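You operate a simulated robot arm through the tools that you are given. There is no shell and no other tool. Be economical: measure what you need, move in short steps, check, and stop when the job is done.

The job below is to be done with a simulated two-armed robot. You get a single attempt, and the scene is never put back.

## Task
Hold the small wooden tray on the grey workbench steady with one hand, lift the small purple bobbin out of it with the other and set it down on the grey workbench.

The check looks at the end state, three seconds after you hand in, the way a careful person would. Anything else that was tipped, shoved, dropped, spilled or broken makes it a failure.

## Robot
Two 7-joint arms with two-finger parallel grippers on one trunk, on a base that drives. Base frame: it is fixed to the floor where the robot stands at the start and does not move with it; the origin is under the middle of the robot, x ahead of it, y to its left, z up; the surface under the hand at the start is at about z = 780. Lengths are in mm, angles in degrees, forces in N, time in s.
The left shoulder is at the start at [70, 163, 1195], the right one opposite. With the tool pointing down near the work surface each hand reaches from about 360 to 880 mm from the robot's upright axis, wherever it stands, measured 20 degrees to its own side. Places, roughly: grey workbench [700, -300, 800]; small purple bobbin (4x4x4 cm) [800, 200, 800]. Payload 3.43 kg a hand.
The TCP of each hand is the grasp point between the finger pads, 34 mm short of the fingertips. In the tool frame z runs along the fingers and y along their closing line. Largest opening 128 mm; finger width 24, thickness 12; the body of the gripper, 48 by 130 mm, starts 96 mm behind the TCP.
Orientation is that of the tool frame in the base frame, as [roll, pitch, yaw] about the fixed x, y, z axes, in that order (R = Rz(yaw) Ry(pitch) Rx(roll)). With the fingers straight down and closing along the base's y, the tool's x points along the base's -x, its y along +y and its z along -z.

## Interface
- The arms move only by the tool servo_tool. It takes "left_targets", "right_targets" or both (then of equal length, played together; a hand with none holds still); each is a list of rows, each a list of 7 numbers: the finger opening in cm, from 0 to 12.8, then the shift along the tool's x, y, z in units of 50 mm (1.0 is 50 mm), then the turn, a rotation vector about the tool's x, y, z in units of 5 degrees (1.0 is 5 degrees). In form: [[gripper, dx, dy, dz, ax, ay, az], ...]. A call has 1 to 12 rows; each row shifts and turns the commanded pose from where the row before left it, along the tool's axes as they then stand. A call with a number of a shift or a turn outside -1 to 1 is refused whole. Rows are played at 5 a second. More than 50 mm and 8.6 degrees between two rows, or a gripper value outside its range, and nothing of the call is played. A pose out of reach is approached as far as the arm can. The call stops where the force on the tool passes 40 N (or 10 N more than at its start, if that is more) or the arm is blocked; 0.2 s more then pass. Each finger travels about 153 mm/s and halts on what it meets, pressing with about 27 N; the grip force reading is that of the motor and also rises with nothing between the fingers. The clock runs only during rows and for 0.2 s after the last one: add rows that do not move to give the fingers time. It gives the time, the measured TCP pose, the force on the tool (base axes), the opening and the grip force at its end, in the units of the frame above (readings bear some noise), with the torque about the TCP (base axes, N m) and any sound that the robot's microphone picked up.
- Cameras (640 x 400 px; columns grow to the right, rows downward): "scene" is now at [125.3, 28.9, 1401.6]; the picture's right is [0.38, -0.92, 0.00], its down [-0.68, -0.28, -0.67] and it looks along [0.62, 0.26, -0.74] (base axes); focal length 248 px, centre (320, 200). "left" rides on the left gripper at [76, 11, -160] in its tool frame; the picture's right is [-0.15, 0.99, 0.00], its down [-0.88, -0.13, -0.46] and it looks along [-0.45, -0.07, 0.89] (tool axes); focal length 234 px, centre (320, 200). "right" rides on the right gripper at [76, -11, -160] in its tool frame; the picture's right is [0.15, 0.99, 0.00], its down [-0.88, 0.13, -0.46] and it looks along [-0.45, 0.07, 0.89] (tool axes); focal length 234 px, centre (320, 200). There is no depth. A picture from a camera that has moved, and an enlarged one, comes with that camera's place and axes in the base frame and with its lens.
- capture(camera): a new picture of that camera. No time passes.
- slide_trunk(by): slides the trunk up (or, below 0, down) by that many mm; the arms and the scene camera ride with it, the base frame stays. It gives what a move gives, with no picture.
- base_move(legs): drives the robot by 1 to 6 legs, each [ahead, left, turn to the left] in mm, mm and degrees, along the robot's own axes; the way and the turn of a leg run together, so that a leg with both is an arc; at most 1500 mm and 180 degrees a leg. The arms and the cameras ride along, it lands a little off, and it stops where it bumps. It gives what a move gives.
- turn_head(pan, tilt): turns the head with the scene camera to pan (to the left, within 86 degrees either way) and tilt (down, from -29 to 69), counted from straight ahead of the robot. It gives what a move gives.
- zoom(camera, box): a new picture of the part [left, top, right, bottom] of that camera's present view, enlarged. No time passes.
- hand_in(): hands the job in; it is judged then, once.

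Go step by step. Nothing tells you exact positions but the pictures and the camera data: compare them with the known pose of the tool, close in by small moves and look again before you grip or let go. The budget is 120 turns and 108 pictures, counting those below and the enlarged ones. Unless the task says otherwise, let go and move clear before handing in, and close with one line.

The tools are called after "Emit:" by a JSON object that holds its "name" and its "arguments". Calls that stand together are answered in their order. servo_tool: Moves the arms, as the interface text tells. Its arguments: {"type":"object","properties":{"left_targets":{"type":"array","items":{"type":"array","items":{"type":"number"}}},"right_targets":{"type":"array","items":{"type":"array","items":{"type":"number"}}}},"required":[]} The other tools are called the same way: slide_trunk (by) slides the trunk up or down; base_move (legs) drives the base; turn_head (pan, tilt) turns the head that bears the scene camera; capture (camera) takes a picture; zoom (camera, box) takes an enlarged picture of a part of a camera's view; hand_in () hands the job in.

At the start:

```text
clock: 0.0
left_ee_pos: [557.8, 498.3, 1012.1]
left_tcp_rot: [-180.0, 0.0, -180.0]
left_ft_force: [0.4, -0.1, -0.5]
left_moment: [0.0, 0.02, 0.0]
left_gripper_width: 127.9
left_grip_force: 0.0
right_ee_pos: [440.5, -19.6, 1004.4]
right_tcp_rot: [179.9, -0.1, 180.0]
right_ft_force: [-0.1, -0.5, -0.5]
right_moment: [0.0, 0.03, 0.02]
right_gripper_width: 128.0
right_grip_force: 0.2
trunk travel left (down, up): [-675.0, 265.0]
robot x, y, heading: [0.5, 2.5, 0.3]
head pan, tilt: [22.5, 47.8]
```

scene: 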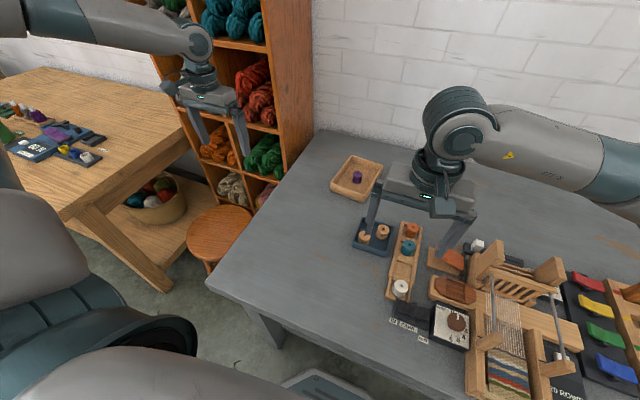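
right: 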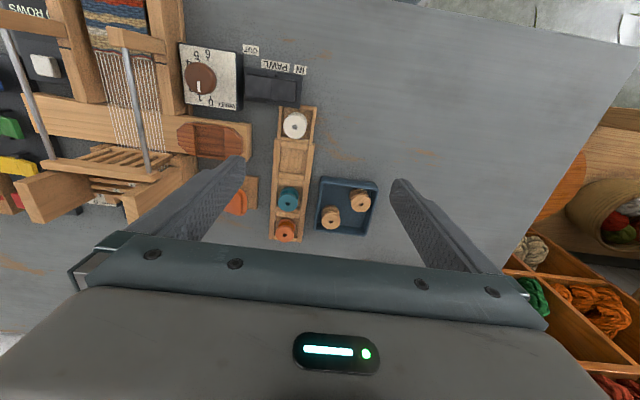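
left: 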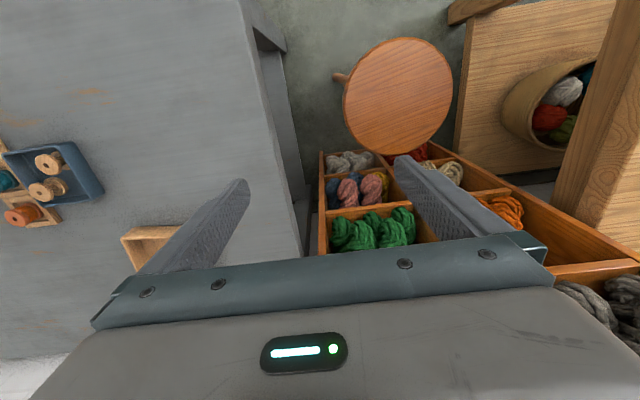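

The tray with the purple bobbin stands on the workbench near x≈790, y≈170. I'll zoom in for details first.

Emit:
{"name": "zoom", "arguments": {"camera": "scene", "box": [300, 130, 460, 230]}}

```text
4.00 times, centred on (380, 180) of scene
camera zoom: at [125.3, 28.9, 1401.6], right [0.38, -0.92, 0.0], down [-0.68, -0.28, -0.67], along [0.62, 0.26, -0.74], focal length 990 px, centre (80, 280)
```

zoom: 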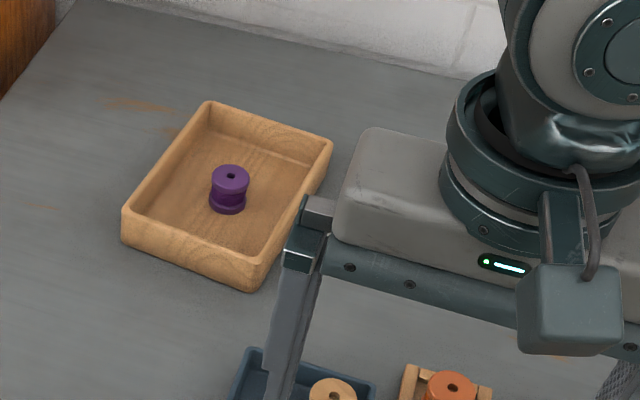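

The tray spans roughly x 690–870, y 90–230, turned about −8°; the bobbin is near (774, 158). Plan: the right hand, leaned back, pinches the tray's right wall near its front corner. The left hand then lifts the bobbin. First I move the right hand over the tray for a better look.

Emit:
{"name": "servo_tool", "arguments": {"right_targets": [[12.8, -0.8, 0.4, 0, 0, 0, 0.4], [12.8, -0.8, 0.4, 0, 0, 0, 0.4], [12.8, -0.8, 0.4, 0, 0, 0, 0.4], [12.8, -0.8, 0.4, 0, 0, 0, 0.4], [12.8, 0, 0, 0, 0, 0, 0]]}}

Emit:
{"name": "capture", "arguments": {"camera": "right"}}

Emit:
{"name": "capture", "arguments": {"camera": "scene"}}

```text
clock: 1.2
left_ee_pos: [557.1, 496.4, 1012.9]
left_tcp_rot: [-180.0, 0.0, -180.0]
left_ft_force: [1.0, 0.5, 0.5]
left_moment: [-0.02, -0.01, -0.02]
left_gripper_width: 127.9
left_grip_force: 0.0
right_ee_pos: [602.7, 49.7, 1004.5]
right_tcp_rot: [-180.0, 0.0, 171.8]
right_ft_force: [-0.8, -0.3, 0.5]
right_moment: [-0.01, 0.0, -0.01]
right_gripper_width: 128.2
right_grip_force: 0.0
trunk travel left (down, up): [-675.0, 265.0]
robot x, y, heading: [3.9, -0.4, 0.1]
head pan, tilt: [22.5, 47.8]
```

```text
103 pictures are left
camera right: at [525.7, 49.4, 1160.4], right [-0.01, 1.0, 0.0], down [0.89, 0.0, 0.46], along [0.46, 0.0, -0.89], focal length 234 px, centre (320, 200)
```

right: 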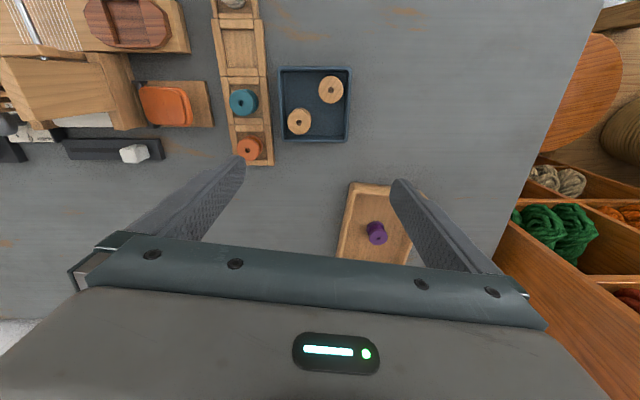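

```text
102 pictures are left
camera scene: at [124.7, 28.1, 1401.7], right [0.38, -0.92, 0.0], down [-0.68, -0.28, -0.67], along [0.62, 0.26, -0.74], focal length 248 px, centre (320, 200)
```

scene: 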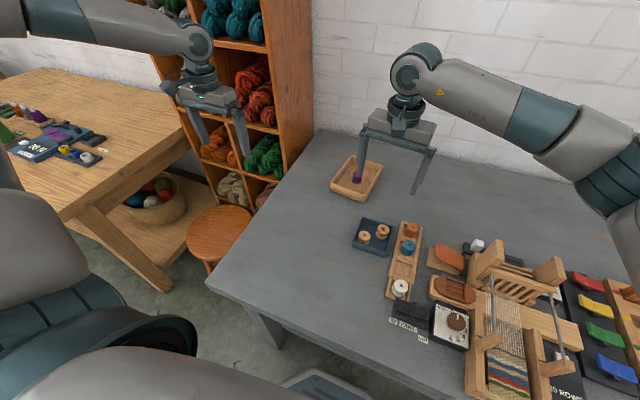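

From the closer camera, which I trust relative to the tool, the tray's front-right corner is at about (673, 97) and the bobbin at about (755, 146). I lean the right hand back 30° and look again.

Emit:
{"name": "servo_tool", "arguments": {"right_targets": [[5, 0, 0, 0, 0, -1, 0], [5, 0, 0, 0, 0, -1, 0], [5, 0, 0, 0, 0, -1, 0], [5, 0, 0, 0, 0, -1, 0], [5, 0, 0, 0, 0, -1, 0], [5, 0, 0, 0, 0, -1, 0], [5, 0, 0, 0, 0, 0, 0]]}}

Emit:
{"name": "capture", "arguments": {"camera": "right"}}

```text
clock: 2.8
left_ee_pos: [557.5, 497.9, 1011.5]
left_tcp_rot: [179.9, 0.0, 179.9]
left_ft_force: [0.5, -0.1, 0.9]
left_moment: [-0.03, -0.02, -0.02]
left_gripper_width: 128.0
left_grip_force: 0.0
right_ee_pos: [604.1, 50.0, 1004.6]
right_tcp_rot: [179.9, 30.0, 171.8]
right_ft_force: [0.4, -0.3, 0.6]
right_moment: [-0.01, 0.01, 0.0]
right_gripper_width: 50.1
right_grip_force: 0.0
trunk travel left (down, up): [-675.0, 265.0]
robot x, y, heading: [0.8, 2.5, -0.3]
head pan, tilt: [22.5, 47.8]
```

```text
101 pictures are left
camera right: at [458.1, 60.8, 1102.9], right [0.01, 1.0, -0.07], down [0.55, 0.05, 0.84], along [0.84, -0.05, -0.54], focal length 234 px, centre (320, 200)
```

right: 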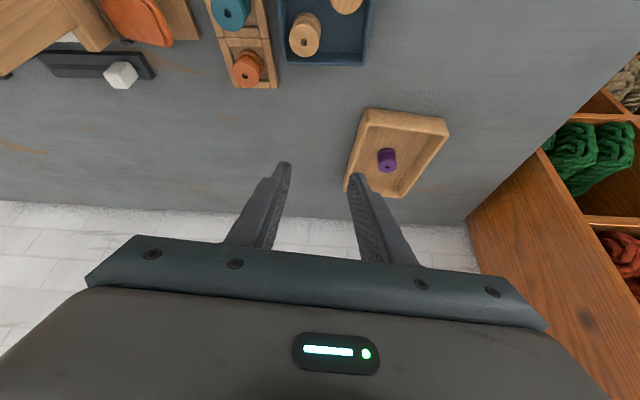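

The fingers and the tray are both in view. I zoom in on the tray to measure it.

Emit:
{"name": "zoom", "arguments": {"camera": "right", "box": [240, 80, 480, 230]}}

```text
2.67 times, centred on (360, 155) of right
camera zoom: at [458.1, 60.8, 1102.9], right [0.01, 1.0, -0.07], down [0.55, 0.05, 0.84], along [0.84, -0.05, -0.54], focal length 624 px, centre (213, 320)
```

zoom: 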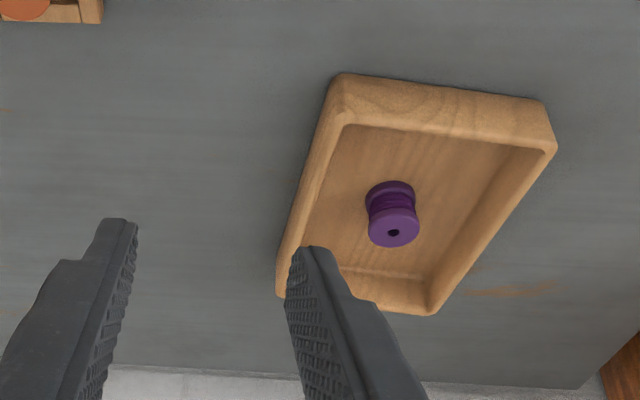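

The right-wall pinch point is about (715, 107). I hover the right hand above it and look again.

Emit:
{"name": "servo_tool", "arguments": {"right_targets": [[5, -0.167, 0.35, 0.673, 0, 0, 0], [5, -0.167, 0.35, 0.673, 0, 0, 0], [5, -0.167, 0.35, 0.673, 0, 0, 0], [5, -0.167, 0.35, 0.673, 0, 0, 0], [5, 0, 0, 0, 0, 0, 0]]}}

Emit:
{"name": "capture", "arguments": {"camera": "right"}}

Emit:
{"name": "zoom", "arguments": {"camera": "scene", "box": [300, 130, 460, 230]}}

```text
clock: 4.0
left_ee_pos: [558.3, 498.4, 1012.2]
left_tcp_rot: [-179.9, 0.0, -180.0]
left_ft_force: [-0.7, 0.5, 0.2]
left_moment: [-0.01, 0.04, -0.02]
left_gripper_width: 128.0
left_grip_force: 0.1
right_ee_pos: [707.9, 104.9, 904.1]
right_tcp_rot: [179.9, 29.9, 171.9]
right_ft_force: [0.7, 0.5, 0.6]
right_moment: [0.01, 0.01, -0.01]
right_gripper_width: 49.9
right_grip_force: 0.1
trunk travel left (down, up): [-675.0, 265.0]
robot x, y, heading: [-2.4, 1.2, 0.2]
head pan, tilt: [22.5, 47.8]
```

```text
99 pictures are left
camera right: at [562.5, 114.6, 1002.7], right [0.01, 1.0, -0.07], down [0.55, 0.05, 0.84], along [0.84, -0.05, -0.55], focal length 234 px, centre (320, 200)
```

right: 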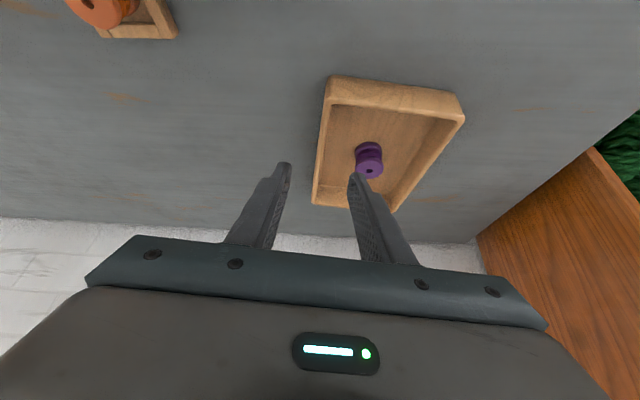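

```text
4.00 times, centred on (380, 180) of scene
camera zoom: at [124.7, 28.2, 1401.7], right [0.38, -0.92, 0.0], down [-0.68, -0.28, -0.67], along [0.62, 0.26, -0.74], focal length 990 px, centre (80, 280)
```

zoom: 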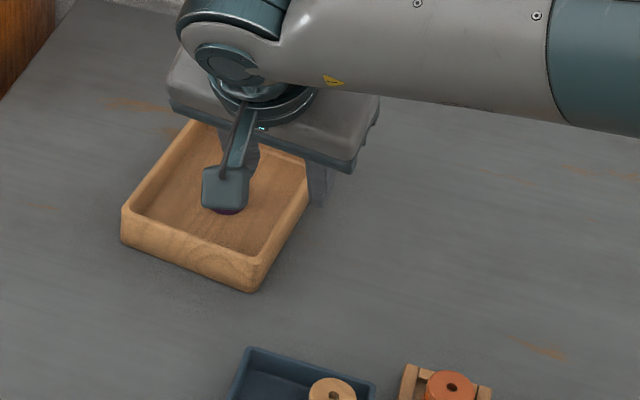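

Triangulating gives the bobbin's top at about (776, 157, 819). I zoom to find the tray's rim and where the fingers are relative to the wall.

Emit:
{"name": "zoom", "arguments": {"camera": "right", "box": [260, 60, 484, 200]}}

```text
2.86 times, centred on (372, 130) of right
camera zoom: at [562.5, 114.6, 1002.7], right [0.01, 1.0, -0.07], down [0.55, 0.05, 0.84], along [0.84, -0.05, -0.55], focal length 669 px, centre (171, 400)
```

zoom: 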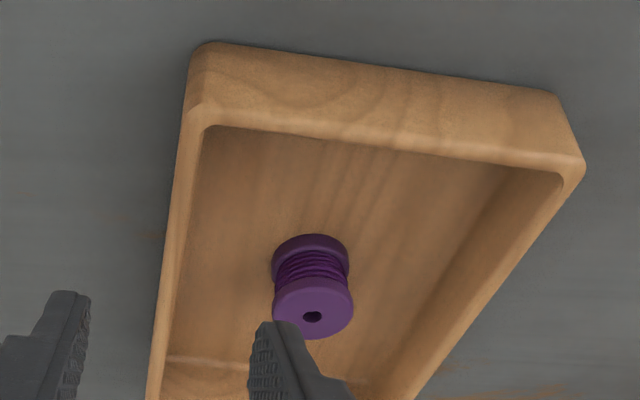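

The rim is at z≈815 with its front-right corner near (686, 106), and the wall centre sits about 106 at the hand's x. I narrow the fingers to 35 mm and go down to straddle the right wall.

Emit:
{"name": "servo_tool", "arguments": {"right_targets": [[3.5, 0, 0, 0, 0, 0, 0], [3.5, 0.164, 0.01, 0.3215, 0, 0, 0], [3.5, 0.164, 0.01, 0.3215, 0, 0, 0], [3.5, 0.164, 0.01, 0.3215, 0, 0, 0], [3.5, 0, 0, 0, 0, 0, 0]]}}

Emit:
{"name": "capture", "arguments": {"camera": "right"}}

Emit:
{"name": "zoom", "arguments": {"camera": "scene", "box": [300, 130, 460, 230]}}

```text
clock: 5.2
left_ee_pos: [557.2, 498.2, 1012.1]
left_tcp_rot: [-179.9, 0.0, 180.0]
left_ft_force: [0.1, -0.3, 0.6]
left_moment: [0.0, 0.01, -0.01]
left_gripper_width: 127.9
left_grip_force: 0.1
right_ee_pos: [713.3, 107.8, 852.3]
right_tcp_rot: [179.9, 30.0, 171.8]
right_ft_force: [0.3, 0.4, 0.0]
right_moment: [0.03, 0.03, 0.02]
right_gripper_width: 34.9
right_grip_force: 0.1
trunk travel left (down, up): [-675.0, 265.0]
robot x, y, heading: [-1.6, -0.2, -0.1]
head pan, tilt: [22.5, 47.8]
```

```text
96 pictures are left
camera right: at [567.2, 116.3, 951.0], right [0.01, 1.0, -0.07], down [0.55, 0.05, 0.83], along [0.84, -0.05, -0.55], focal length 234 px, centre (320, 200)
```

right: 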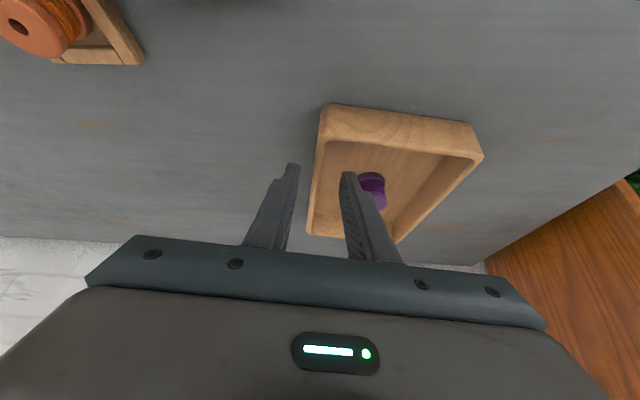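

```text
4.00 times, centred on (380, 180) of scene
camera zoom: at [125.2, 28.9, 1401.7], right [0.38, -0.92, 0.0], down [-0.68, -0.28, -0.67], along [0.62, 0.26, -0.74], focal length 990 px, centre (80, 280)
```

zoom: 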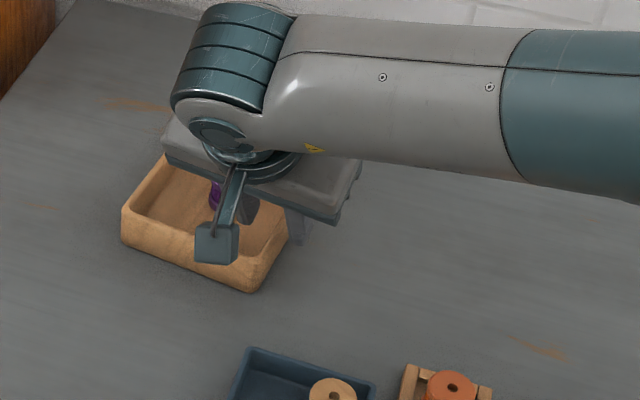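

The wall runs between the fingers and the bobbin is well ahead. Now 19 mm lower, then close on the wall.

Emit:
{"name": "servo_tool", "arguments": {"right_targets": [[3.5, 0.095, 0, 0.165, 0, 0, 0], [3.5, 0.095, 0, 0.165, 0, 0, 0], [3.5, 0, 0, 0, 0, 0, 0]]}}

Emit:
{"name": "zoom", "arguments": {"camera": "right", "box": [240, 90, 496, 250]}}

```text
clock: 6.0
left_ee_pos: [558.3, 497.8, 1011.2]
left_tcp_rot: [-180.0, -0.1, 180.0]
left_ft_force: [0.7, -0.4, 0.5]
left_moment: [0.04, 0.04, -0.01]
left_gripper_width: 128.0
left_grip_force: 0.1
right_ee_pos: [712.9, 108.3, 831.8]
right_tcp_rot: [179.9, 30.0, 171.8]
right_ft_force: [0.4, -0.3, -0.2]
right_moment: [0.01, -0.01, 0.0]
right_gripper_width: 34.9
right_grip_force: 0.0
trunk travel left (down, up): [-675.0, 265.0]
robot x, y, heading: [1.1, -0.8, -0.2]
head pan, tilt: [22.5, 47.8]
```

```text
2.50 times, centred on (368, 170) of right
camera zoom: at [567.2, 117.4, 930.3], right [0.01, 1.0, -0.07], down [0.55, 0.05, 0.83], along [0.84, -0.05, -0.55], focal length 585 px, centre (200, 275)
```

zoom: 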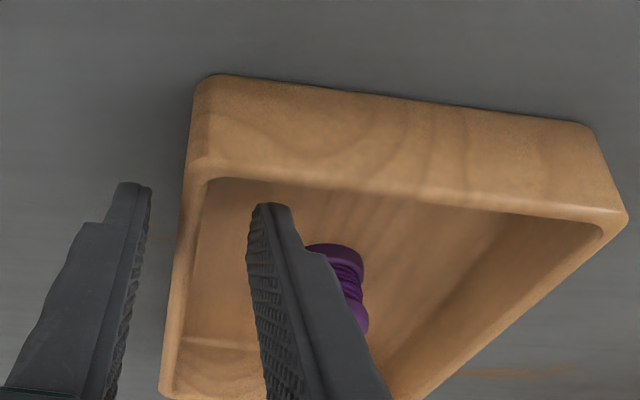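

The wall lies closer to the outer finger, so I shift the hand 6 mm towards −y to centre it, then close gradually.

Emit:
{"name": "servo_tool", "arguments": {"right_targets": [[3.5, 0, -0.11, 0, 0, 0, 0], [2.5, 0, 0, 0, 0, 0, 0], [1.6, 0, 0, 0, 0, 0, 0], [1.6, 0, 0, 0, 0, 0, 0]]}}

Emit:
{"name": "zoom", "arguments": {"camera": "right", "box": [240, 90, 496, 250]}}

```text
clock: 7.0
left_ee_pos: [558.5, 497.6, 1012.1]
left_tcp_rot: [-179.9, -0.1, -180.0]
left_ft_force: [0.9, -0.5, -0.5]
left_moment: [0.01, 0.02, 0.01]
left_gripper_width: 127.8
left_grip_force: 0.1
right_ee_pos: [711.8, 102.8, 831.3]
right_tcp_rot: [179.9, 30.0, 171.9]
right_ft_force: [0.2, 0.8, 0.5]
right_moment: [0.02, 0.01, 0.03]
right_gripper_width: 16.2
right_grip_force: 0.1
trunk travel left (down, up): [-675.0, 265.0]
robot x, y, heading: [-2.8, 1.9, -0.2]
head pan, tilt: [22.5, 47.8]
```

```text
2.50 times, centred on (368, 170) of right
camera zoom: at [566.1, 111.7, 930.5], right [0.01, 1.0, -0.07], down [0.55, 0.05, 0.83], along [0.84, -0.05, -0.55], focal length 585 px, centre (200, 275)
```

zoom: 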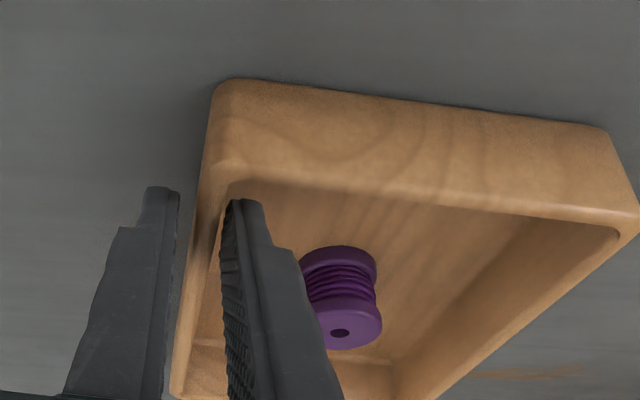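

Well centred and free of contact. I close on the wall now.

Emit:
{"name": "servo_tool", "arguments": {"right_targets": [[1.2, 0, 0, 0, 0, 0, 0], [0.8, 0, 0, 0, 0, 0, 0], [0.4, 0, 0, 0, 0, 0, 0], [0, 0, 0, 0, 0, 0, 0], [0, 0, 0, 0, 0, 0, 0]]}}

Emit:
{"name": "capture", "arguments": {"camera": "right"}}

Emit:
{"name": "capture", "arguments": {"camera": "scene"}}

```text
clock: 8.2
left_ee_pos: [558.0, 498.0, 1011.1]
left_tcp_rot: [180.0, 0.0, 179.9]
left_ft_force: [0.1, 0.9, 0.2]
left_moment: [0.01, -0.02, 0.02]
left_gripper_width: 128.1
left_grip_force: 0.0
right_ee_pos: [713.0, 102.1, 832.9]
right_tcp_rot: [179.9, 30.0, 171.9]
right_ft_force: [-0.4, 0.1, 0.2]
right_moment: [-0.05, 0.05, -0.05]
right_gripper_width: 6.4
right_grip_force: 26.8
trunk travel left (down, up): [-675.0, 265.0]
robot x, y, heading: [4.9, -0.5, -0.0]
head pan, tilt: [22.5, 47.8]
```

```text
92 pictures are left
camera right: at [566.1, 111.8, 930.5], right [0.01, 1.0, -0.07], down [0.55, 0.05, 0.83], along [0.84, -0.05, -0.55], focal length 234 px, centre (320, 200)
```

right: 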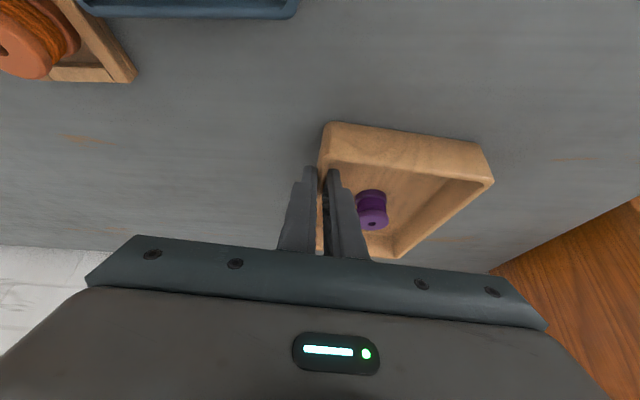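

```text
91 pictures are left
camera scene: at [125.3, 29.0, 1401.6], right [0.38, -0.92, 0.0], down [-0.68, -0.28, -0.67], along [0.62, 0.26, -0.74], focal length 248 px, centre (320, 200)
```

scene: 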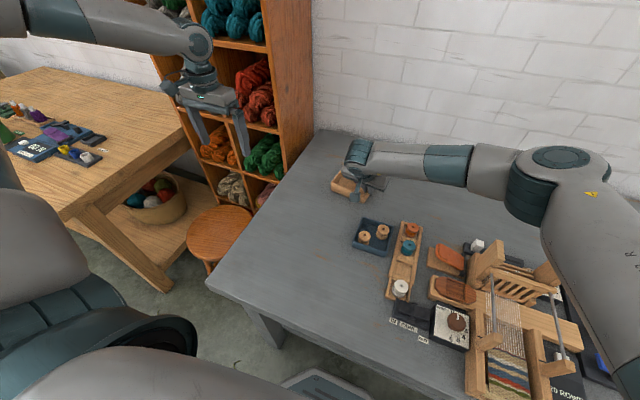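

The tray wall is held (6.4 mm, 27 N), and the bobbin is at about (776, 154). Next I turn the left hand to yaw≈100 so that its camera and lean are on the left, away from the right arm.

Emit:
{"name": "servo_tool", "arguments": {"left_targets": [[12, 0, 0, 0, 0, 0, 1], [10, 0, 0, 0, 0, 0, 1], [8, 0, 0, 0, 0, 0, 1], [6, 0, 0, 0, 0, 0, 1], [6, 0, 0, 0, 0, 0, 1], [6, 0, 0, 0, 0, 0, 1], [6, 0, 0, 0, 0, 0, 1], [6, 0, 0, 0, 0, 0, 1], [6, 0, 0, 0, 0, 0, 1], [6, 0, 0, 0, 0, 0, 1], [6, 0, 0, 0, 0, 0, 1], [6, 0, 0, 0, 0, 0, 1]]}}

Emit:
{"name": "servo_tool", "arguments": {"left_targets": [[6, 0, 0, 0, 0, 0, 1], [6, 0, 0, 0, 0, 0, 1], [6, 0, 0, 0, 0, 0, 1], [6, 0, 0, 0, 0, 0, 1], [6, 0, 0, 0, 0, -1, 0], [6, 0, 0, 0, 0, -1, 0], [6, 0, 0, 0, 0, -1, 0], [6, 0, 0, 0, 0, -1, 0], [6, 0, 0, 0, 0, -1, 0], [6, 0, 0, 0, 0, -1, 0], [6, 0, 0, 0, 0, 0, 0]]}}

Emit:
{"name": "capture", "arguments": {"camera": "scene"}}

```text
clock: 10.8
left_ee_pos: [557.5, 497.3, 1011.6]
left_tcp_rot: [-179.9, 0.0, 120.0]
left_ft_force: [-0.5, -0.8, -0.2]
left_moment: [-0.02, -0.02, -0.01]
left_gripper_width: 60.1
left_grip_force: 0.0
right_ee_pos: [711.4, 102.5, 832.3]
right_tcp_rot: [179.9, 30.0, 171.9]
right_ft_force: [0.5, -0.6, 0.7]
right_moment: [0.0, 0.02, -0.04]
right_gripper_width: 6.4
right_grip_force: 27.3
trunk travel left (down, up): [-675.0, 265.0]
robot x, y, heading: [2.1, 0.5, 0.1]
head pan, tilt: [22.5, 47.8]
```

```text
clock: 13.2
left_ee_pos: [557.7, 498.1, 1010.8]
left_tcp_rot: [180.0, 30.1, 100.0]
left_ft_force: [-0.5, 0.6, -0.1]
left_moment: [0.03, 0.03, 0.02]
left_gripper_width: 60.1
left_grip_force: 0.0
right_ee_pos: [712.1, 102.5, 833.3]
right_tcp_rot: [179.9, 30.0, 171.8]
right_ft_force: [-0.4, 0.3, -0.5]
right_moment: [-0.03, -0.12, 0.01]
right_gripper_width: 6.3
right_grip_force: 27.3
trunk travel left (down, up): [-675.0, 265.0]
robot x, y, heading: [1.6, -2.7, -0.1]
head pan, tilt: [22.5, 47.8]
```

```text
90 pictures are left
camera scene: at [125.3, 28.7, 1401.6], right [0.38, -0.92, 0.0], down [-0.68, -0.28, -0.67], along [0.62, 0.26, -0.74], focal length 248 px, centre (320, 200)
```

scene: 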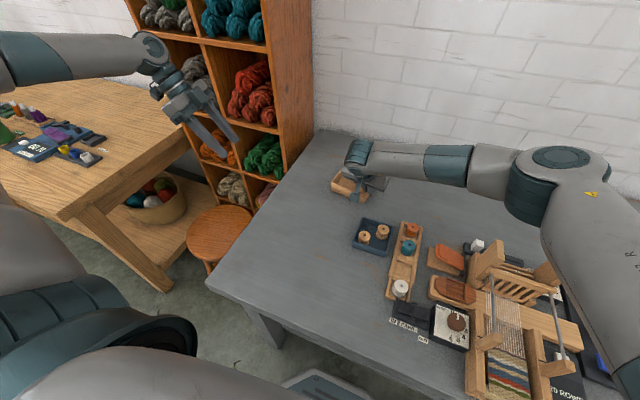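

Now the left hand travels most of the way towards a pre-grasp point up and left of the bobbin.

Emit:
{"name": "servo_tool", "arguments": {"left_targets": [[6, -0.445, 0.31, 0.525, 0, 0, 0], [6, -0.445, 0.31, 0.525, 0, 0, 0], [6, -0.445, 0.31, 0.525, 0, 0, 0], [6, -0.445, 0.31, 0.525, 0, 0, 0], [6, -0.445, 0.31, 0.525, 0, 0, 0], [6, -0.445, 0.31, 0.525, 0, 0, 0], [6, -0.445, 0.31, 0.525, 0, 0, 0], [6, 0, 0, 0, 0, 0, 0]]}}

Emit:
{"name": "capture", "arguments": {"camera": "left"}}

Emit:
{"name": "capture", "arguments": {"camera": "scene"}}

```text
clock: 15.0
left_ee_pos: [705.5, 292.1, 931.8]
left_tcp_rot: [179.9, 30.0, 100.0]
left_ft_force: [0.3, 1.5, -1.1]
left_moment: [-0.06, -0.03, 0.02]
left_gripper_width: 60.0
left_grip_force: 0.1
right_ee_pos: [711.1, 102.4, 832.1]
right_tcp_rot: [180.0, 30.0, 171.9]
right_ft_force: [-0.6, -0.9, 0.5]
right_moment: [0.0, 0.2, 0.0]
right_gripper_width: 6.6
right_grip_force: 27.1
trunk travel left (down, up): [-675.0, 265.0]
robot x, y, heading: [-0.3, 2.3, 0.1]
head pan, tilt: [22.5, 47.8]
```

```text
89 pictures are left
camera left: at [691.5, 436.0, 1030.4], right [1.0, 0.05, 0.07], down [-0.04, -0.55, 0.84], along [0.08, -0.83, -0.54], focal length 234 px, centre (320, 200)
```

left: 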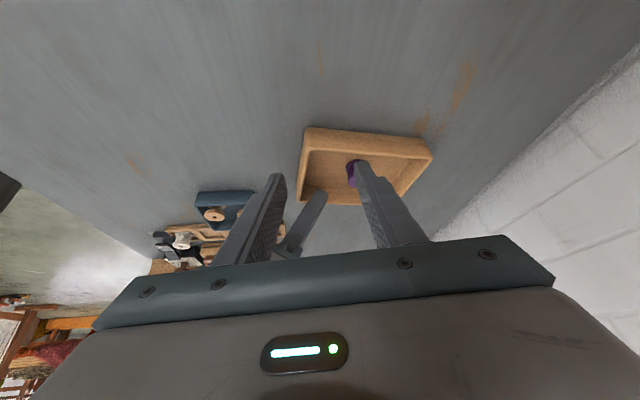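

```text
88 pictures are left
camera scene: at [124.8, 30.2, 1401.6], right [0.38, -0.92, 0.0], down [-0.68, -0.28, -0.67], along [0.62, 0.26, -0.74], focal length 248 px, centre (320, 200)
```

scene: 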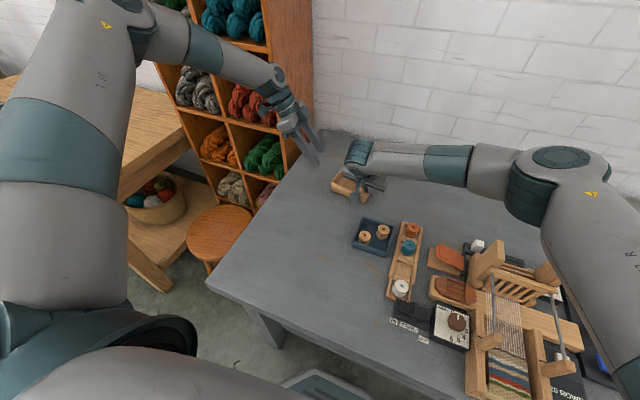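

The approach is clear of the right arm. I continue to the pre-grasp point and check.

Emit:
{"name": "servo_tool", "arguments": {"left_targets": [[6, -0.43, 0.304, 0.531, 0, 0, 0], [6, -0.43, 0.304, 0.531, 0, 0, 0], [6, -0.43, 0.304, 0.531, 0, 0, 0], [6, 0, 0, 0, 0, 0, 0]]}}

Emit:
{"name": "capture", "arguments": {"camera": "left"}}

Emit:
{"name": "zoom", "arguments": {"camera": "scene", "box": [280, 100, 440, 200]}}

Emit:
{"name": "zoom", "arguments": {"camera": "right", "box": [240, 90, 496, 250]}}

```text
clock: 16.0
left_ee_pos: [705.8, 232.7, 936.2]
left_tcp_rot: [179.9, 30.0, 100.0]
left_ft_force: [-0.7, 1.1, -0.6]
left_moment: [0.01, 0.0, 0.0]
left_gripper_width: 60.1
left_grip_force: 0.0
left hand out of reach, approached as far as the arm can: row 1, 2, 3
right_ee_pos: [712.4, 102.7, 830.7]
right_tcp_rot: [-180.0, 30.1, 171.8]
right_ft_force: [-0.7, -1.4, 0.6]
right_moment: [0.01, 0.1, 0.02]
right_gripper_width: 6.4
right_grip_force: 26.8
trunk travel left (down, up): [-675.0, 265.0]
robot x, y, heading: [0.2, 0.4, -0.1]
head pan, tilt: [22.5, 47.8]
```

```text
87 pictures are left
camera left: at [691.3, 377.9, 1034.6], right [1.0, 0.05, 0.08], down [-0.04, -0.55, 0.83], along [0.08, -0.83, -0.55], focal length 234 px, centre (320, 200)
```

left: 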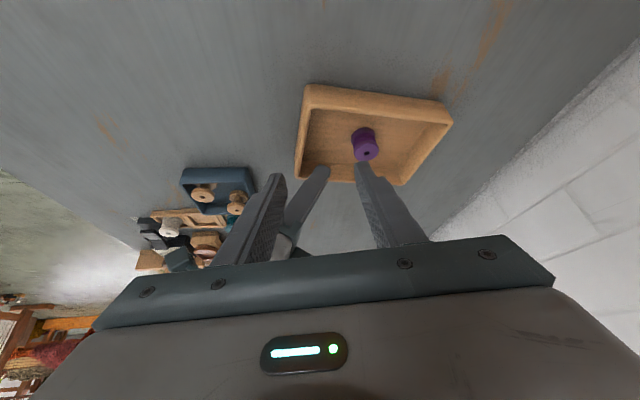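

```text
4.00 times, centred on (360, 150) of scene
camera zoom: at [125.2, 29.2, 1401.7], right [0.38, -0.92, 0.0], down [-0.68, -0.28, -0.67], along [0.62, 0.26, -0.74], focal length 990 px, centre (160, 400)
```

zoom: 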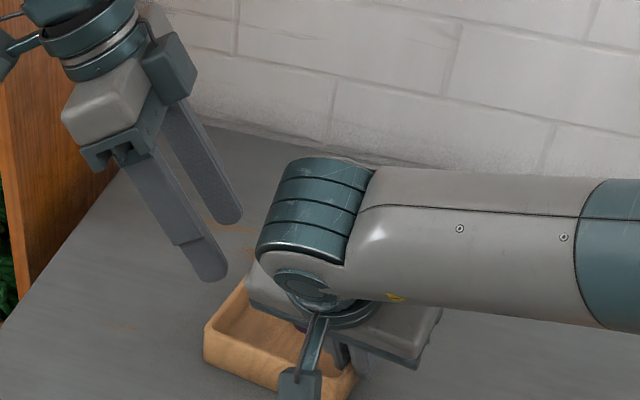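

```text
2.50 times, centred on (368, 170) of right
camera zoom: at [566.0, 111.8, 930.5], right [0.01, 1.0, -0.07], down [0.55, 0.05, 0.83], along [0.84, -0.05, -0.55], focal length 585 px, centre (200, 275)
```

zoom: 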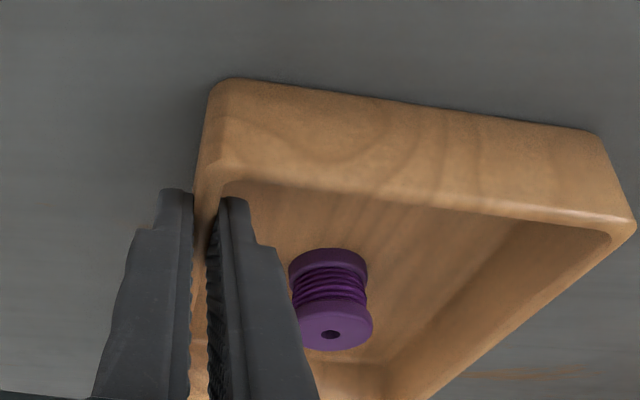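

Yaw 100 runs out of the left arm's range. I back off, turn the hand to yaw≈140 (leaning back-left), which should suit the arm and still clear the right hand.

Emit:
{"name": "servo_tool", "arguments": {"left_targets": [[6, 0.43, -0.304, -0.531, 0, 0, 0], [6, 0.43, -0.304, -0.531, 0, 0, 0], [6, 0.43, -0.304, -0.531, 0, 0, 0], [6, 0, 0, 0, 0, 0, 0], [6, 0, 0, 0, 0, 1, 0], [6, 0, 0, 0, 0, 1, 0], [6, 0, 0, 0, 0, 1, 0], [6, 0, 0, 0, 0, 1, 0], [6, 0, 0, 0, 0, 1, 0], [6, 0, 0, 0, 0, 1, 0], [6, 0, 0, 0, 0, 0, 0]]}}

Emit:
{"name": "servo_tool", "arguments": {"left_targets": [[6, 0, 0, 0, 0, 0, -1], [6, 0, 0, 0, 0, 0, -1], [6, 0, 0, 0, 0, 0, -1], [6, 0, 0, 0, 0, 0, -1], [6, 0, 0, 0, 0, 0, -1], [6, 0, 0, 0, 0, 0, -1], [6, 0, 0, 0, 0, 0, -1], [6, 0, 0, 0, 0, 0, -1], [6, 0, 0, 0, 0, 0, 0]]}}

Emit:
{"name": "servo_tool", "arguments": {"left_targets": [[6, 0, 0, 0, 0, -1, 0], [6, 0, 0, 0, 0, -1, 0], [6, 0, 0, 0, 0, -1, 0], [6, 0, 0, 0, 0, -1, 0], [6, 0, 0, 0, 0, -1, 0], [6, 0, 0, 0, 0, -1, 0], [6, 0, 0, 0, 0, 0, 0]]}}

Emit:
{"name": "capture", "arguments": {"camera": "scene"}}

```text
clock: 18.4
left_ee_pos: [639.9, 323.5, 972.6]
left_tcp_rot: [179.9, 0.0, 100.1]
left_ft_force: [-0.5, -0.1, 0.0]
left_moment: [0.0, 0.02, 0.02]
left_gripper_width: 60.0
left_grip_force: 0.0
right_ee_pos: [711.6, 102.1, 832.1]
right_tcp_rot: [180.0, 29.9, 171.9]
right_ft_force: [0.3, -0.2, 0.5]
right_moment: [-0.06, 0.03, -0.01]
right_gripper_width: 6.2
right_grip_force: 27.0
trunk travel left (down, up): [-675.0, 265.0]
robot x, y, heading: [-1.6, 2.2, 0.3]
head pan, tilt: [22.5, 47.8]
```

```text
clock: 20.4
left_ee_pos: [639.9, 322.8, 972.7]
left_tcp_rot: [-179.9, 0.0, 140.1]
left_ft_force: [0.7, 0.5, 0.0]
left_moment: [-0.01, 0.0, -0.02]
left_gripper_width: 60.0
left_grip_force: 0.0
right_ee_pos: [711.2, 103.0, 832.3]
right_tcp_rot: [180.0, 30.0, 171.9]
right_ft_force: [0.0, 1.0, 0.7]
right_moment: [-0.01, 0.0, 0.04]
right_gripper_width: 6.2
right_grip_force: 26.9
trunk travel left (down, up): [-675.0, 265.0]
robot x, y, heading: [2.5, 3.2, 0.2]
head pan, tilt: [22.5, 47.8]
```

```text
clock: 22.0
left_ee_pos: [640.0, 322.5, 973.3]
left_tcp_rot: [180.0, 30.2, 140.0]
left_ft_force: [-0.1, 1.0, -0.6]
left_moment: [0.0, -0.01, 0.02]
left_gripper_width: 60.1
left_grip_force: 0.0
right_ee_pos: [712.4, 102.1, 831.7]
right_tcp_rot: [179.8, 30.1, 171.8]
right_ft_force: [0.1, 0.7, 0.8]
right_moment: [-0.04, -0.15, 0.04]
right_gripper_width: 6.9
right_grip_force: 26.8
trunk travel left (down, up): [-675.0, 265.0]
robot x, y, heading: [0.2, -2.4, -0.1]
head pan, tilt: [22.5, 47.8]
```

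```text
84 pictures are left
camera scene: at [125.4, 28.5, 1401.7], right [0.38, -0.92, 0.0], down [-0.68, -0.28, -0.67], along [0.62, 0.26, -0.74], focal length 248 px, centre (320, 200)
```

scene: 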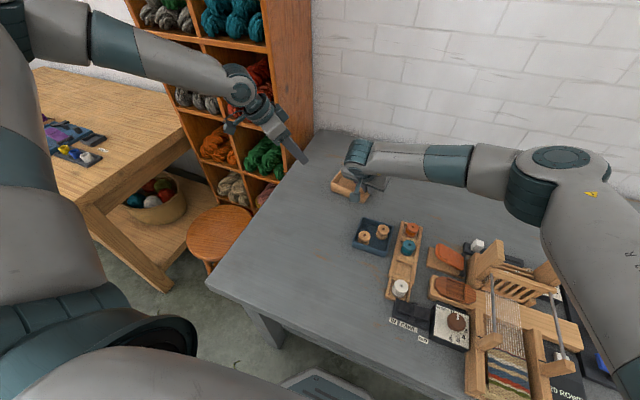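

With that lean the two gripper bodies would come too close, so I use a vertical left hand at yaw 140 instead, approaching from farther ahead. First I straighten it, then move to (760, 260).

Emit:
{"name": "servo_tool", "arguments": {"left_targets": [[5.6, 0, 0, 0, 0, 1, 0], [5.6, 0, 0, 0, 0, 1, 0], [5.6, 0, 0, 0, 0, 1, 0], [5.6, 0, 0, 0, 0, 1, 0], [5.6, 0, 0, 0, 0, 1, 0], [5.6, 0, 0, 0, 0, 1, 0], [5.6, -0.659, 0.149, 0, 0, 0, 0], [5.6, -0.659, 0.149, 0, 0, 0, 0], [5.6, -0.659, 0.149, 0, 0, 0, 0], [5.6, -0.659, 0.149, 0, 0, 0, 0], [5.6, 0, 0, 0, 0, 0, 0]]}}

Emit:
{"name": "capture", "arguments": {"camera": "left"}}

Emit:
{"name": "capture", "arguments": {"camera": "scene"}}

```text
clock: 24.4
left_ee_pos: [701.2, 293.8, 988.3]
left_tcp_rot: [180.0, 0.2, 139.9]
left_ft_force: [-0.1, -0.2, 1.2]
left_moment: [0.03, -0.03, 0.01]
left_gripper_width: 56.1
left_grip_force: 0.1
left hand out of reach, approached as far as the arm can: row 8, 9, 10
right_ee_pos: [712.0, 103.8, 832.8]
right_tcp_rot: [179.9, 29.9, 171.9]
right_ft_force: [-0.2, 0.4, -0.4]
right_moment: [-0.02, -0.02, -0.04]
right_gripper_width: 6.6
right_grip_force: 26.7
trunk travel left (down, up): [-675.0, 265.0]
robot x, y, heading: [0.6, 1.9, 0.0]
head pan, tilt: [22.5, 47.8]
```

```text
83 pictures are left
camera left: at [650.0, 351.3, 1146.8], right [0.75, 0.66, 0.0], down [0.59, -0.67, 0.46], along [0.3, -0.34, -0.89], focal length 234 px, centre (320, 200)
```

left: 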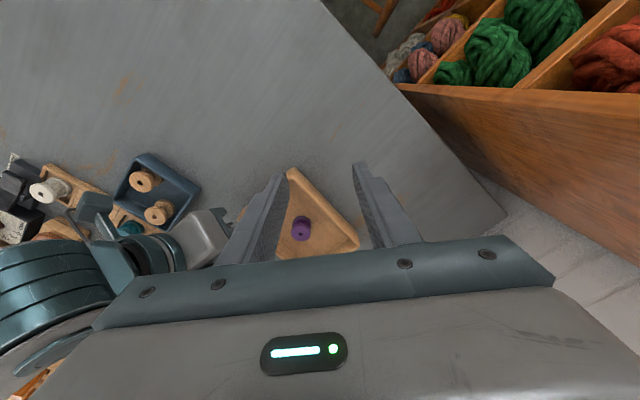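

```text
82 pictures are left
camera scene: at [125.3, 28.9, 1401.6], right [0.38, -0.92, 0.0], down [-0.68, -0.28, -0.67], along [0.62, 0.26, -0.74], focal length 248 px, centre (320, 200)
```

scene: 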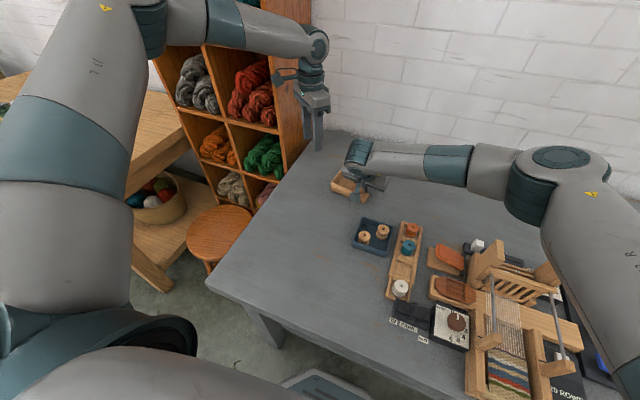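

High up the left arm's reach is shorter. I go down first, clear of the tray and the right hand, then move outward.

Emit:
{"name": "servo_tool", "arguments": {"left_targets": [[5.6, 0, 0, 0.6, 0, 0, 0], [5.6, 0, 0, 0.7, 0, 0, 0], [5.6, 0, 0, 0.6, 0, 0, 0], [5.6, -0.6, 0.1, 0, 0, 0, 0], [5.6, -0.6, 0.1, 0, 0, 0, 0], [5.6, 0, 0, 0, 0, 0, 0]]}}

Emit:
{"name": "capture", "arguments": {"camera": "left"}}

```text
clock: 25.8
left_ee_pos: [681.3, 303.1, 935.9]
left_tcp_rot: [180.0, 0.2, 140.0]
left_ft_force: [0.9, 0.4, 0.3]
left_moment: [0.04, 0.01, 0.03]
left_gripper_width: 55.9
left_grip_force: 0.1
left hand out of reach, approached as far as the arm can: row 1, 2, 3, 4, 5
right_ee_pos: [712.4, 101.6, 832.4]
right_tcp_rot: [179.9, 30.1, 171.9]
right_ft_force: [-0.5, -0.1, 0.2]
right_moment: [-0.07, 0.01, 0.05]
right_gripper_width: 6.9
right_grip_force: 27.0
trunk travel left (down, up): [-675.0, 265.0]
robot x, y, heading: [3.2, 0.2, -0.2]
head pan, tilt: [22.5, 47.8]
```

```text
81 pictures are left
camera left: at [630.5, 359.5, 1093.9], right [0.75, 0.66, 0.0], down [0.59, -0.67, 0.46], along [0.3, -0.34, -0.89], focal length 234 px, centre (320, 200)
```

left: 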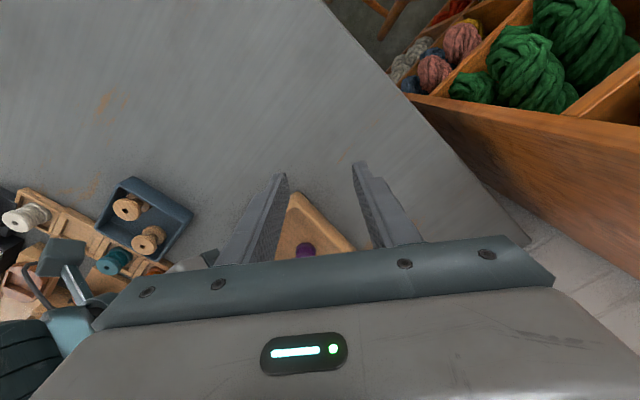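

The limit looks like a wrist joint rather than distance, so I turn the left hand back to yaw 180 and test the reach from there.

Emit:
{"name": "servo_tool", "arguments": {"left_targets": [[5.6, 0, 0, 0, 0, 0, -1], [5.6, 0, 0, 0, 0, 0, -1], [5.6, 0, 0, 0, 0, 0, -1], [5.6, 0, 0, 0, 0, 0, -1], [5.6, 0, 0, 0, 0, 0, -1], [5.6, 0, 0, 0, 0, 0, -1], [5.6, 0, 0, 0, 0, 0, -1], [5.6, 0, 0, 0, 0, 0, -1], [5.6, -0.6, 0, 0, 0, 0, 0], [5.6, -0.6, 0, 0, 0, 0, 0], [5.6, -0.6, 0, 0, 0, 0, 0], [5.6, 0, 0, 0, 0, 0, 0]]}}

Emit:
{"name": "capture", "arguments": {"camera": "scene"}}

```text
clock: 28.4
left_ee_pos: [710.0, 334.0, 962.0]
left_tcp_rot: [-180.0, 0.0, -180.0]
left_ft_force: [0.2, -0.1, -0.4]
left_moment: [0.0, -0.01, 0.01]
left_gripper_width: 56.1
left_grip_force: 0.0
left hand out of reach, approached as far as the arm can: row 9, 10, 11
right_ee_pos: [711.8, 102.7, 832.2]
right_tcp_rot: [179.9, 30.0, 171.9]
right_ft_force: [0.0, 0.2, 0.6]
right_moment: [-0.05, 0.03, 0.03]
right_gripper_width: 6.6
right_grip_force: 26.9
trunk travel left (down, up): [-675.0, 265.0]
robot x, y, heading: [0.5, 2.1, -0.0]
head pan, tilt: [22.5, 47.8]
```

```text
80 pictures are left
camera scene: at [125.3, 28.9, 1401.6], right [0.38, -0.92, 0.0], down [-0.68, -0.28, -0.67], along [0.62, 0.26, -0.74], focal length 248 px, centre (320, 200)
```

scene: 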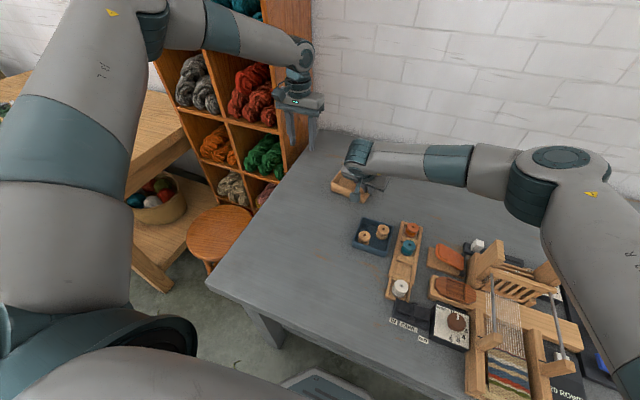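

The left arm's outward reach stops near x≈705, so driving closer may be needed. I'll look down at the space between the robot and the bench.

Emit:
{"name": "turn_head", "arguments": {"pan": 0, "tilt": 69}}

Emit:
{"name": "capture", "arguments": {"camera": "scene"}}

```text
clock: 29.3
left_ee_pos: [708.9, 333.6, 962.9]
left_tcp_rot: [180.0, 0.0, 180.0]
left_ft_force: [0.2, 0.2, 0.1]
left_moment: [-0.01, 0.02, 0.01]
left_gripper_width: 56.1
left_grip_force: 0.1
right_ee_pos: [711.6, 102.0, 832.3]
right_tcp_rot: [179.9, 30.1, 171.9]
right_ft_force: [-0.5, -0.7, 0.0]
right_moment: [-0.05, 0.03, -0.03]
right_gripper_width: 6.5
right_grip_force: 26.6
trunk travel left (down, up): [-675.0, 265.0]
robot x, y, heading: [-3.0, 1.0, -0.1]
head pan, tilt: [0.0, 68.8]
```

```text
79 pictures are left
camera scene: at [108.3, -1.2, 1376.8], right [0.0, -1.0, 0.0], down [-0.93, 0.0, -0.36], along [0.36, 0.0, -0.93], focal length 248 px, centre (320, 200)
```

scene: 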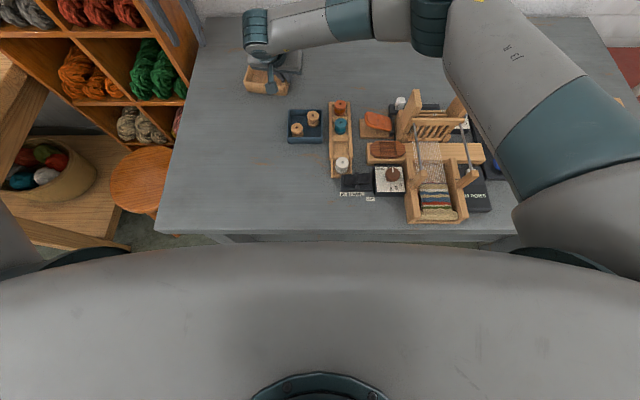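

The bench edge is at x≈255 with the robot's front close by, so driving ahead is risky. I first test the left arm's reach low down, over the empty bench left of the tray.

Emit:
{"name": "servo_tool", "arguments": {"left_targets": [[5.6, 0.4, 0, 0.5, 0, 0, 0], [5.6, 0.4, 0, 0.5, 0, 0, 0], [5.6, 0, 0, 0.5, 0, 0, 0], [5.6, 0, 0, 0.5, 0, 0, 0], [5.6, -0.4, 0, 0, 0, 0, 0], [5.6, -0.4, 0, 0, 0, 0, 0], [5.6, -0.4, 0, 0, 0, 0, 0], [5.6, 0, 0, 0, 0, 0, 0]]}}

Emit:
{"name": "turn_head", "arguments": {"pan": 30, "tilt": 35}}

Emit:
{"name": "capture", "arguments": {"camera": "scene"}}

```text
clock: 31.1
left_ee_pos: [683.4, 352.9, 900.0]
left_tcp_rot: [-179.8, 0.1, 179.9]
left_ft_force: [-0.5, 0.0, -0.8]
left_moment: [0.0, -0.01, 0.01]
left_gripper_width: 55.9
left_grip_force: 0.0
left hand out of reach, approached as far as the arm can: row 3, 4, 5, 6, 7
right_ee_pos: [712.5, 102.3, 832.3]
right_tcp_rot: [179.8, 30.0, 172.0]
right_ft_force: [-0.3, 0.0, 0.3]
right_moment: [-0.05, 0.01, 0.04]
right_gripper_width: 6.4
right_grip_force: 26.5
trunk travel left (down, up): [-675.0, 265.0]
robot x, y, heading: [-2.6, 3.6, -0.1]
head pan, tilt: [0.0, 68.8]
```

```text
clock: 32.0
left_ee_pos: [684.2, 353.7, 900.2]
left_tcp_rot: [-179.9, 0.1, 179.9]
left_ft_force: [1.0, -0.5, 0.2]
left_moment: [0.0, 0.0, 0.0]
left_gripper_width: 56.2
left_grip_force: 0.1
right_ee_pos: [712.8, 103.6, 831.9]
right_tcp_rot: [180.0, 30.0, 171.9]
right_ft_force: [0.1, 0.1, -0.3]
right_moment: [-0.01, 0.03, 0.01]
right_gripper_width: 6.5
right_grip_force: 27.3
trunk travel left (down, up): [-675.0, 265.0]
robot x, y, heading: [-1.8, 0.3, -0.0]
head pan, tilt: [30.0, 35.0]
```

```text
78 pictures are left
camera scene: at [128.7, 42.7, 1420.3], right [0.5, -0.87, 0.0], down [-0.5, -0.29, -0.82], along [0.71, 0.41, -0.57], focal length 248 px, centre (320, 200)
```

scene: 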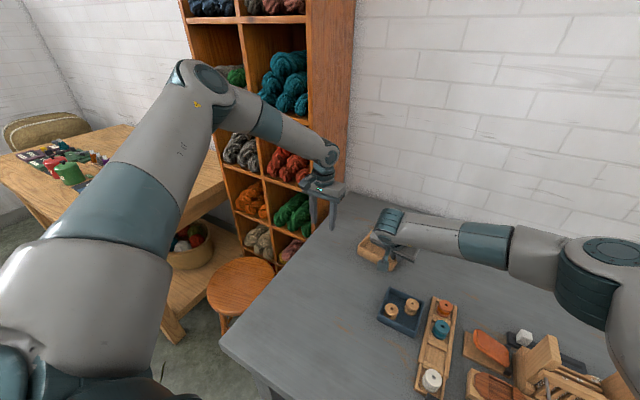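

The left elbow is bent and raised, so the arm is not extended; probably a joint is at its stop. I retract the left hand, then extend again low to see whether the arm takes a better posture.

Emit:
{"name": "servo_tool", "arguments": {"left_targets": [[5.6, 0.9, 0, 0, 0, 0, 0], [5.6, 0.9, 0, 0, 0, 0, 0], [5.6, 0.9, 0, 0, 0, 0, 0], [5.6, 0.9, 0, 0.3, 0, 0, 0], [5.6, 0, -0.3, 0.4, 0, 0, 0], [5.6, 0, 0, 0, 0, 0, 0]]}}

Emit:
{"name": "capture", "arguments": {"camera": "scene"}}

```text
clock: 33.5
left_ee_pos: [504.8, 338.1, 867.1]
left_tcp_rot: [-180.0, 0.1, -179.9]
left_ft_force: [0.3, -0.1, -0.1]
left_moment: [0.0, -0.02, 0.02]
left_gripper_width: 56.0
left_grip_force: 0.1
right_ee_pos: [711.9, 101.9, 832.1]
right_tcp_rot: [180.0, 30.0, 171.9]
right_ft_force: [-0.9, -0.1, -0.4]
right_moment: [0.05, 0.13, -0.05]
right_gripper_width: 6.6
right_grip_force: 27.5
trunk travel left (down, up): [-675.0, 265.0]
robot x, y, heading: [0.6, -4.5, -0.1]
head pan, tilt: [30.0, 35.0]
```

```text
77 pictures are left
camera scene: at [127.9, 43.5, 1420.4], right [0.5, -0.87, 0.0], down [-0.5, -0.29, -0.82], along [0.71, 0.41, -0.57], focal length 248 px, centre (320, 200)
```

scene: 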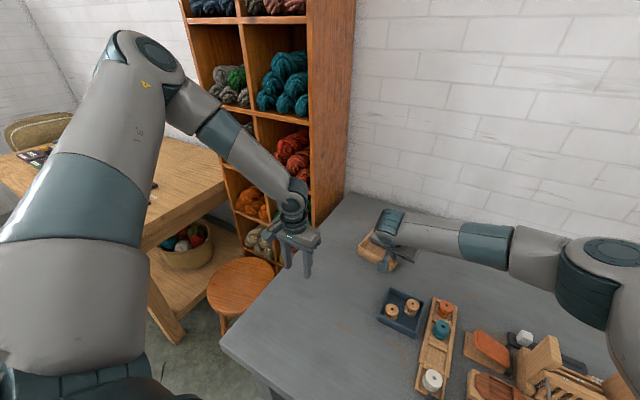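

Now extend forward again at this lower height.

Emit:
{"name": "servo_tool", "arguments": {"left_targets": [[5.6, -0.8, 0, 0, 0, 0, 0], [5.6, -0.8, 0, 0, 0, 0, 0], [5.6, -0.8, 0, 0, 0, 0, 0], [5.6, -0.8, 0, 0, 0, 0, 0], [5.6, -0.8, 0, 0, 0, 0, 0], [5.6, -0.8, 0, 0, 0, 0, 0], [5.6, 0, 0, 0, 0, 0, 0]]}}

```text
clock: 35.0
left_ee_pos: [691.2, 362.5, 905.9]
left_tcp_rot: [180.0, 0.1, 180.0]
left_ft_force: [-0.4, -0.8, -0.4]
left_moment: [0.03, -0.03, 0.0]
left_gripper_width: 56.1
left_grip_force: 0.1
left hand out of reach, approached as far as the arm can: row 4, 5, 6
right_ee_pos: [712.5, 102.8, 831.4]
right_tcp_rot: [179.9, 30.1, 172.0]
right_ft_force: [0.0, 0.0, 0.8]
right_moment: [-0.02, 0.04, 0.09]
right_gripper_width: 6.6
right_grip_force: 27.0
trunk travel left (down, up): [-675.0, 265.0]
robot x, y, heading: [-0.2, 0.6, -0.0]
head pan, tilt: [30.0, 35.0]
```

The boundary behaves as if the left elbow were stuck high and out to the left, whereas the right arm (started nearer the middle) was fine. I bring the left hand back towards the robot's middle at low height, so the elbow may swing in.

Emit:
{"name": "servo_tool", "arguments": {"left_targets": [[5.6, 0.85, 0, 0, 0, 0, 0], [5.6, 0.85, 0, 0, 0, 0, 0], [5.6, 0.85, -0.4, 0, 0, 0, 0], [5.6, 0.85, -0.5, 0, 0, 0, 0], [5.6, 0.85, -0.7, 0, 0, 0, 0], [5.6, 0.85, -0.7, 0, 0, 0, 0], [5.6, 0, -0.7, 0, 0, 0, 0], [5.6, 0, 0, 0, 0, 0, 0]]}}

Emit:
{"name": "capture", "arguments": {"camera": "scene"}}

```text
refused: row 5 steps farther than a row can; nothing moved
```

```text
76 pictures are left
camera scene: at [128.6, 42.9, 1420.4], right [0.5, -0.87, 0.0], down [-0.5, -0.29, -0.82], along [0.71, 0.41, -0.57], focal length 248 px, centre (320, 200)
```

scene: 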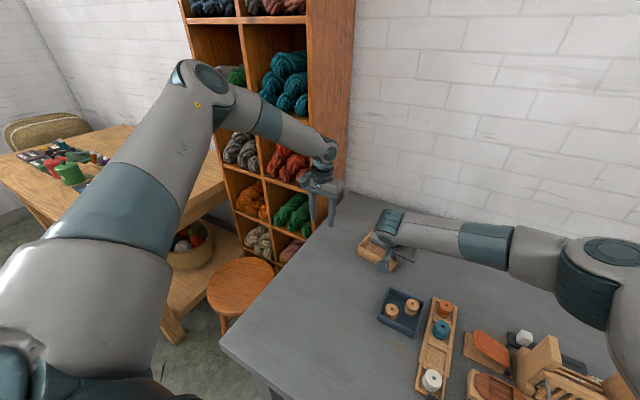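

The step was too long per row; I resend it with smaller rows.

Emit:
{"name": "servo_tool", "arguments": {"left_targets": [[5.6, 0.85, 0, 0, 0, 0, 0], [5.6, 0.85, 0, 0, 0, 0, 0], [5.6, 0.85, -0.4, 0, 0, 0, 0], [5.6, 0.8, -0.5, 0, 0, 0, 0], [5.6, 0.7, -0.65, 0, 0, 0, 0], [5.6, 0.7, -0.65, 0, 0, 0, 0], [5.6, 0.4, -0.7, 0, 0, 0, 0], [5.6, 0, 0, 0, 0, 0, 0]]}}

Emit:
{"name": "capture", "arguments": {"camera": "scene"}}

```text
clock: 36.9
left_ee_pos: [431.4, 217.4, 902.0]
left_tcp_rot: [-180.0, 0.1, -180.0]
left_ft_force: [-0.6, 0.3, 0.7]
left_moment: [0.0, 0.02, -0.02]
left_gripper_width: 56.3
left_grip_force: 0.0
right_ee_pos: [711.8, 103.1, 831.3]
right_tcp_rot: [179.9, 30.0, 171.9]
right_ft_force: [0.6, -0.7, 0.2]
right_moment: [0.0, 0.1, -0.03]
right_gripper_width: 6.4
right_grip_force: 26.6
trunk travel left (down, up): [-675.0, 265.0]
robot x, y, heading: [2.0, 2.6, 0.1]
head pan, tilt: [30.0, 35.0]
```

```text
75 pictures are left
camera scene: at [128.5, 43.0, 1420.4], right [0.5, -0.87, 0.0], down [-0.5, -0.29, -0.82], along [0.71, 0.41, -0.57], focal length 248 px, centre (320, 200)
```

scene: 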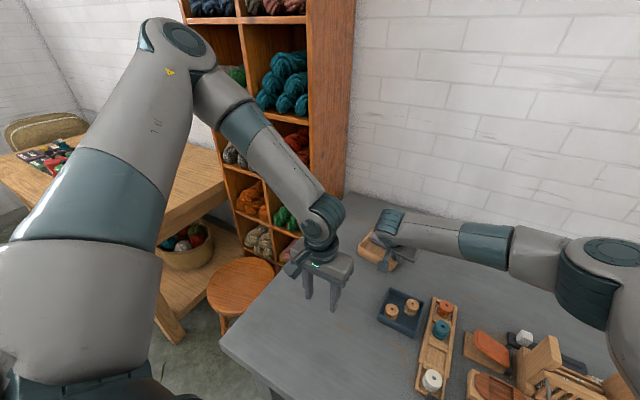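

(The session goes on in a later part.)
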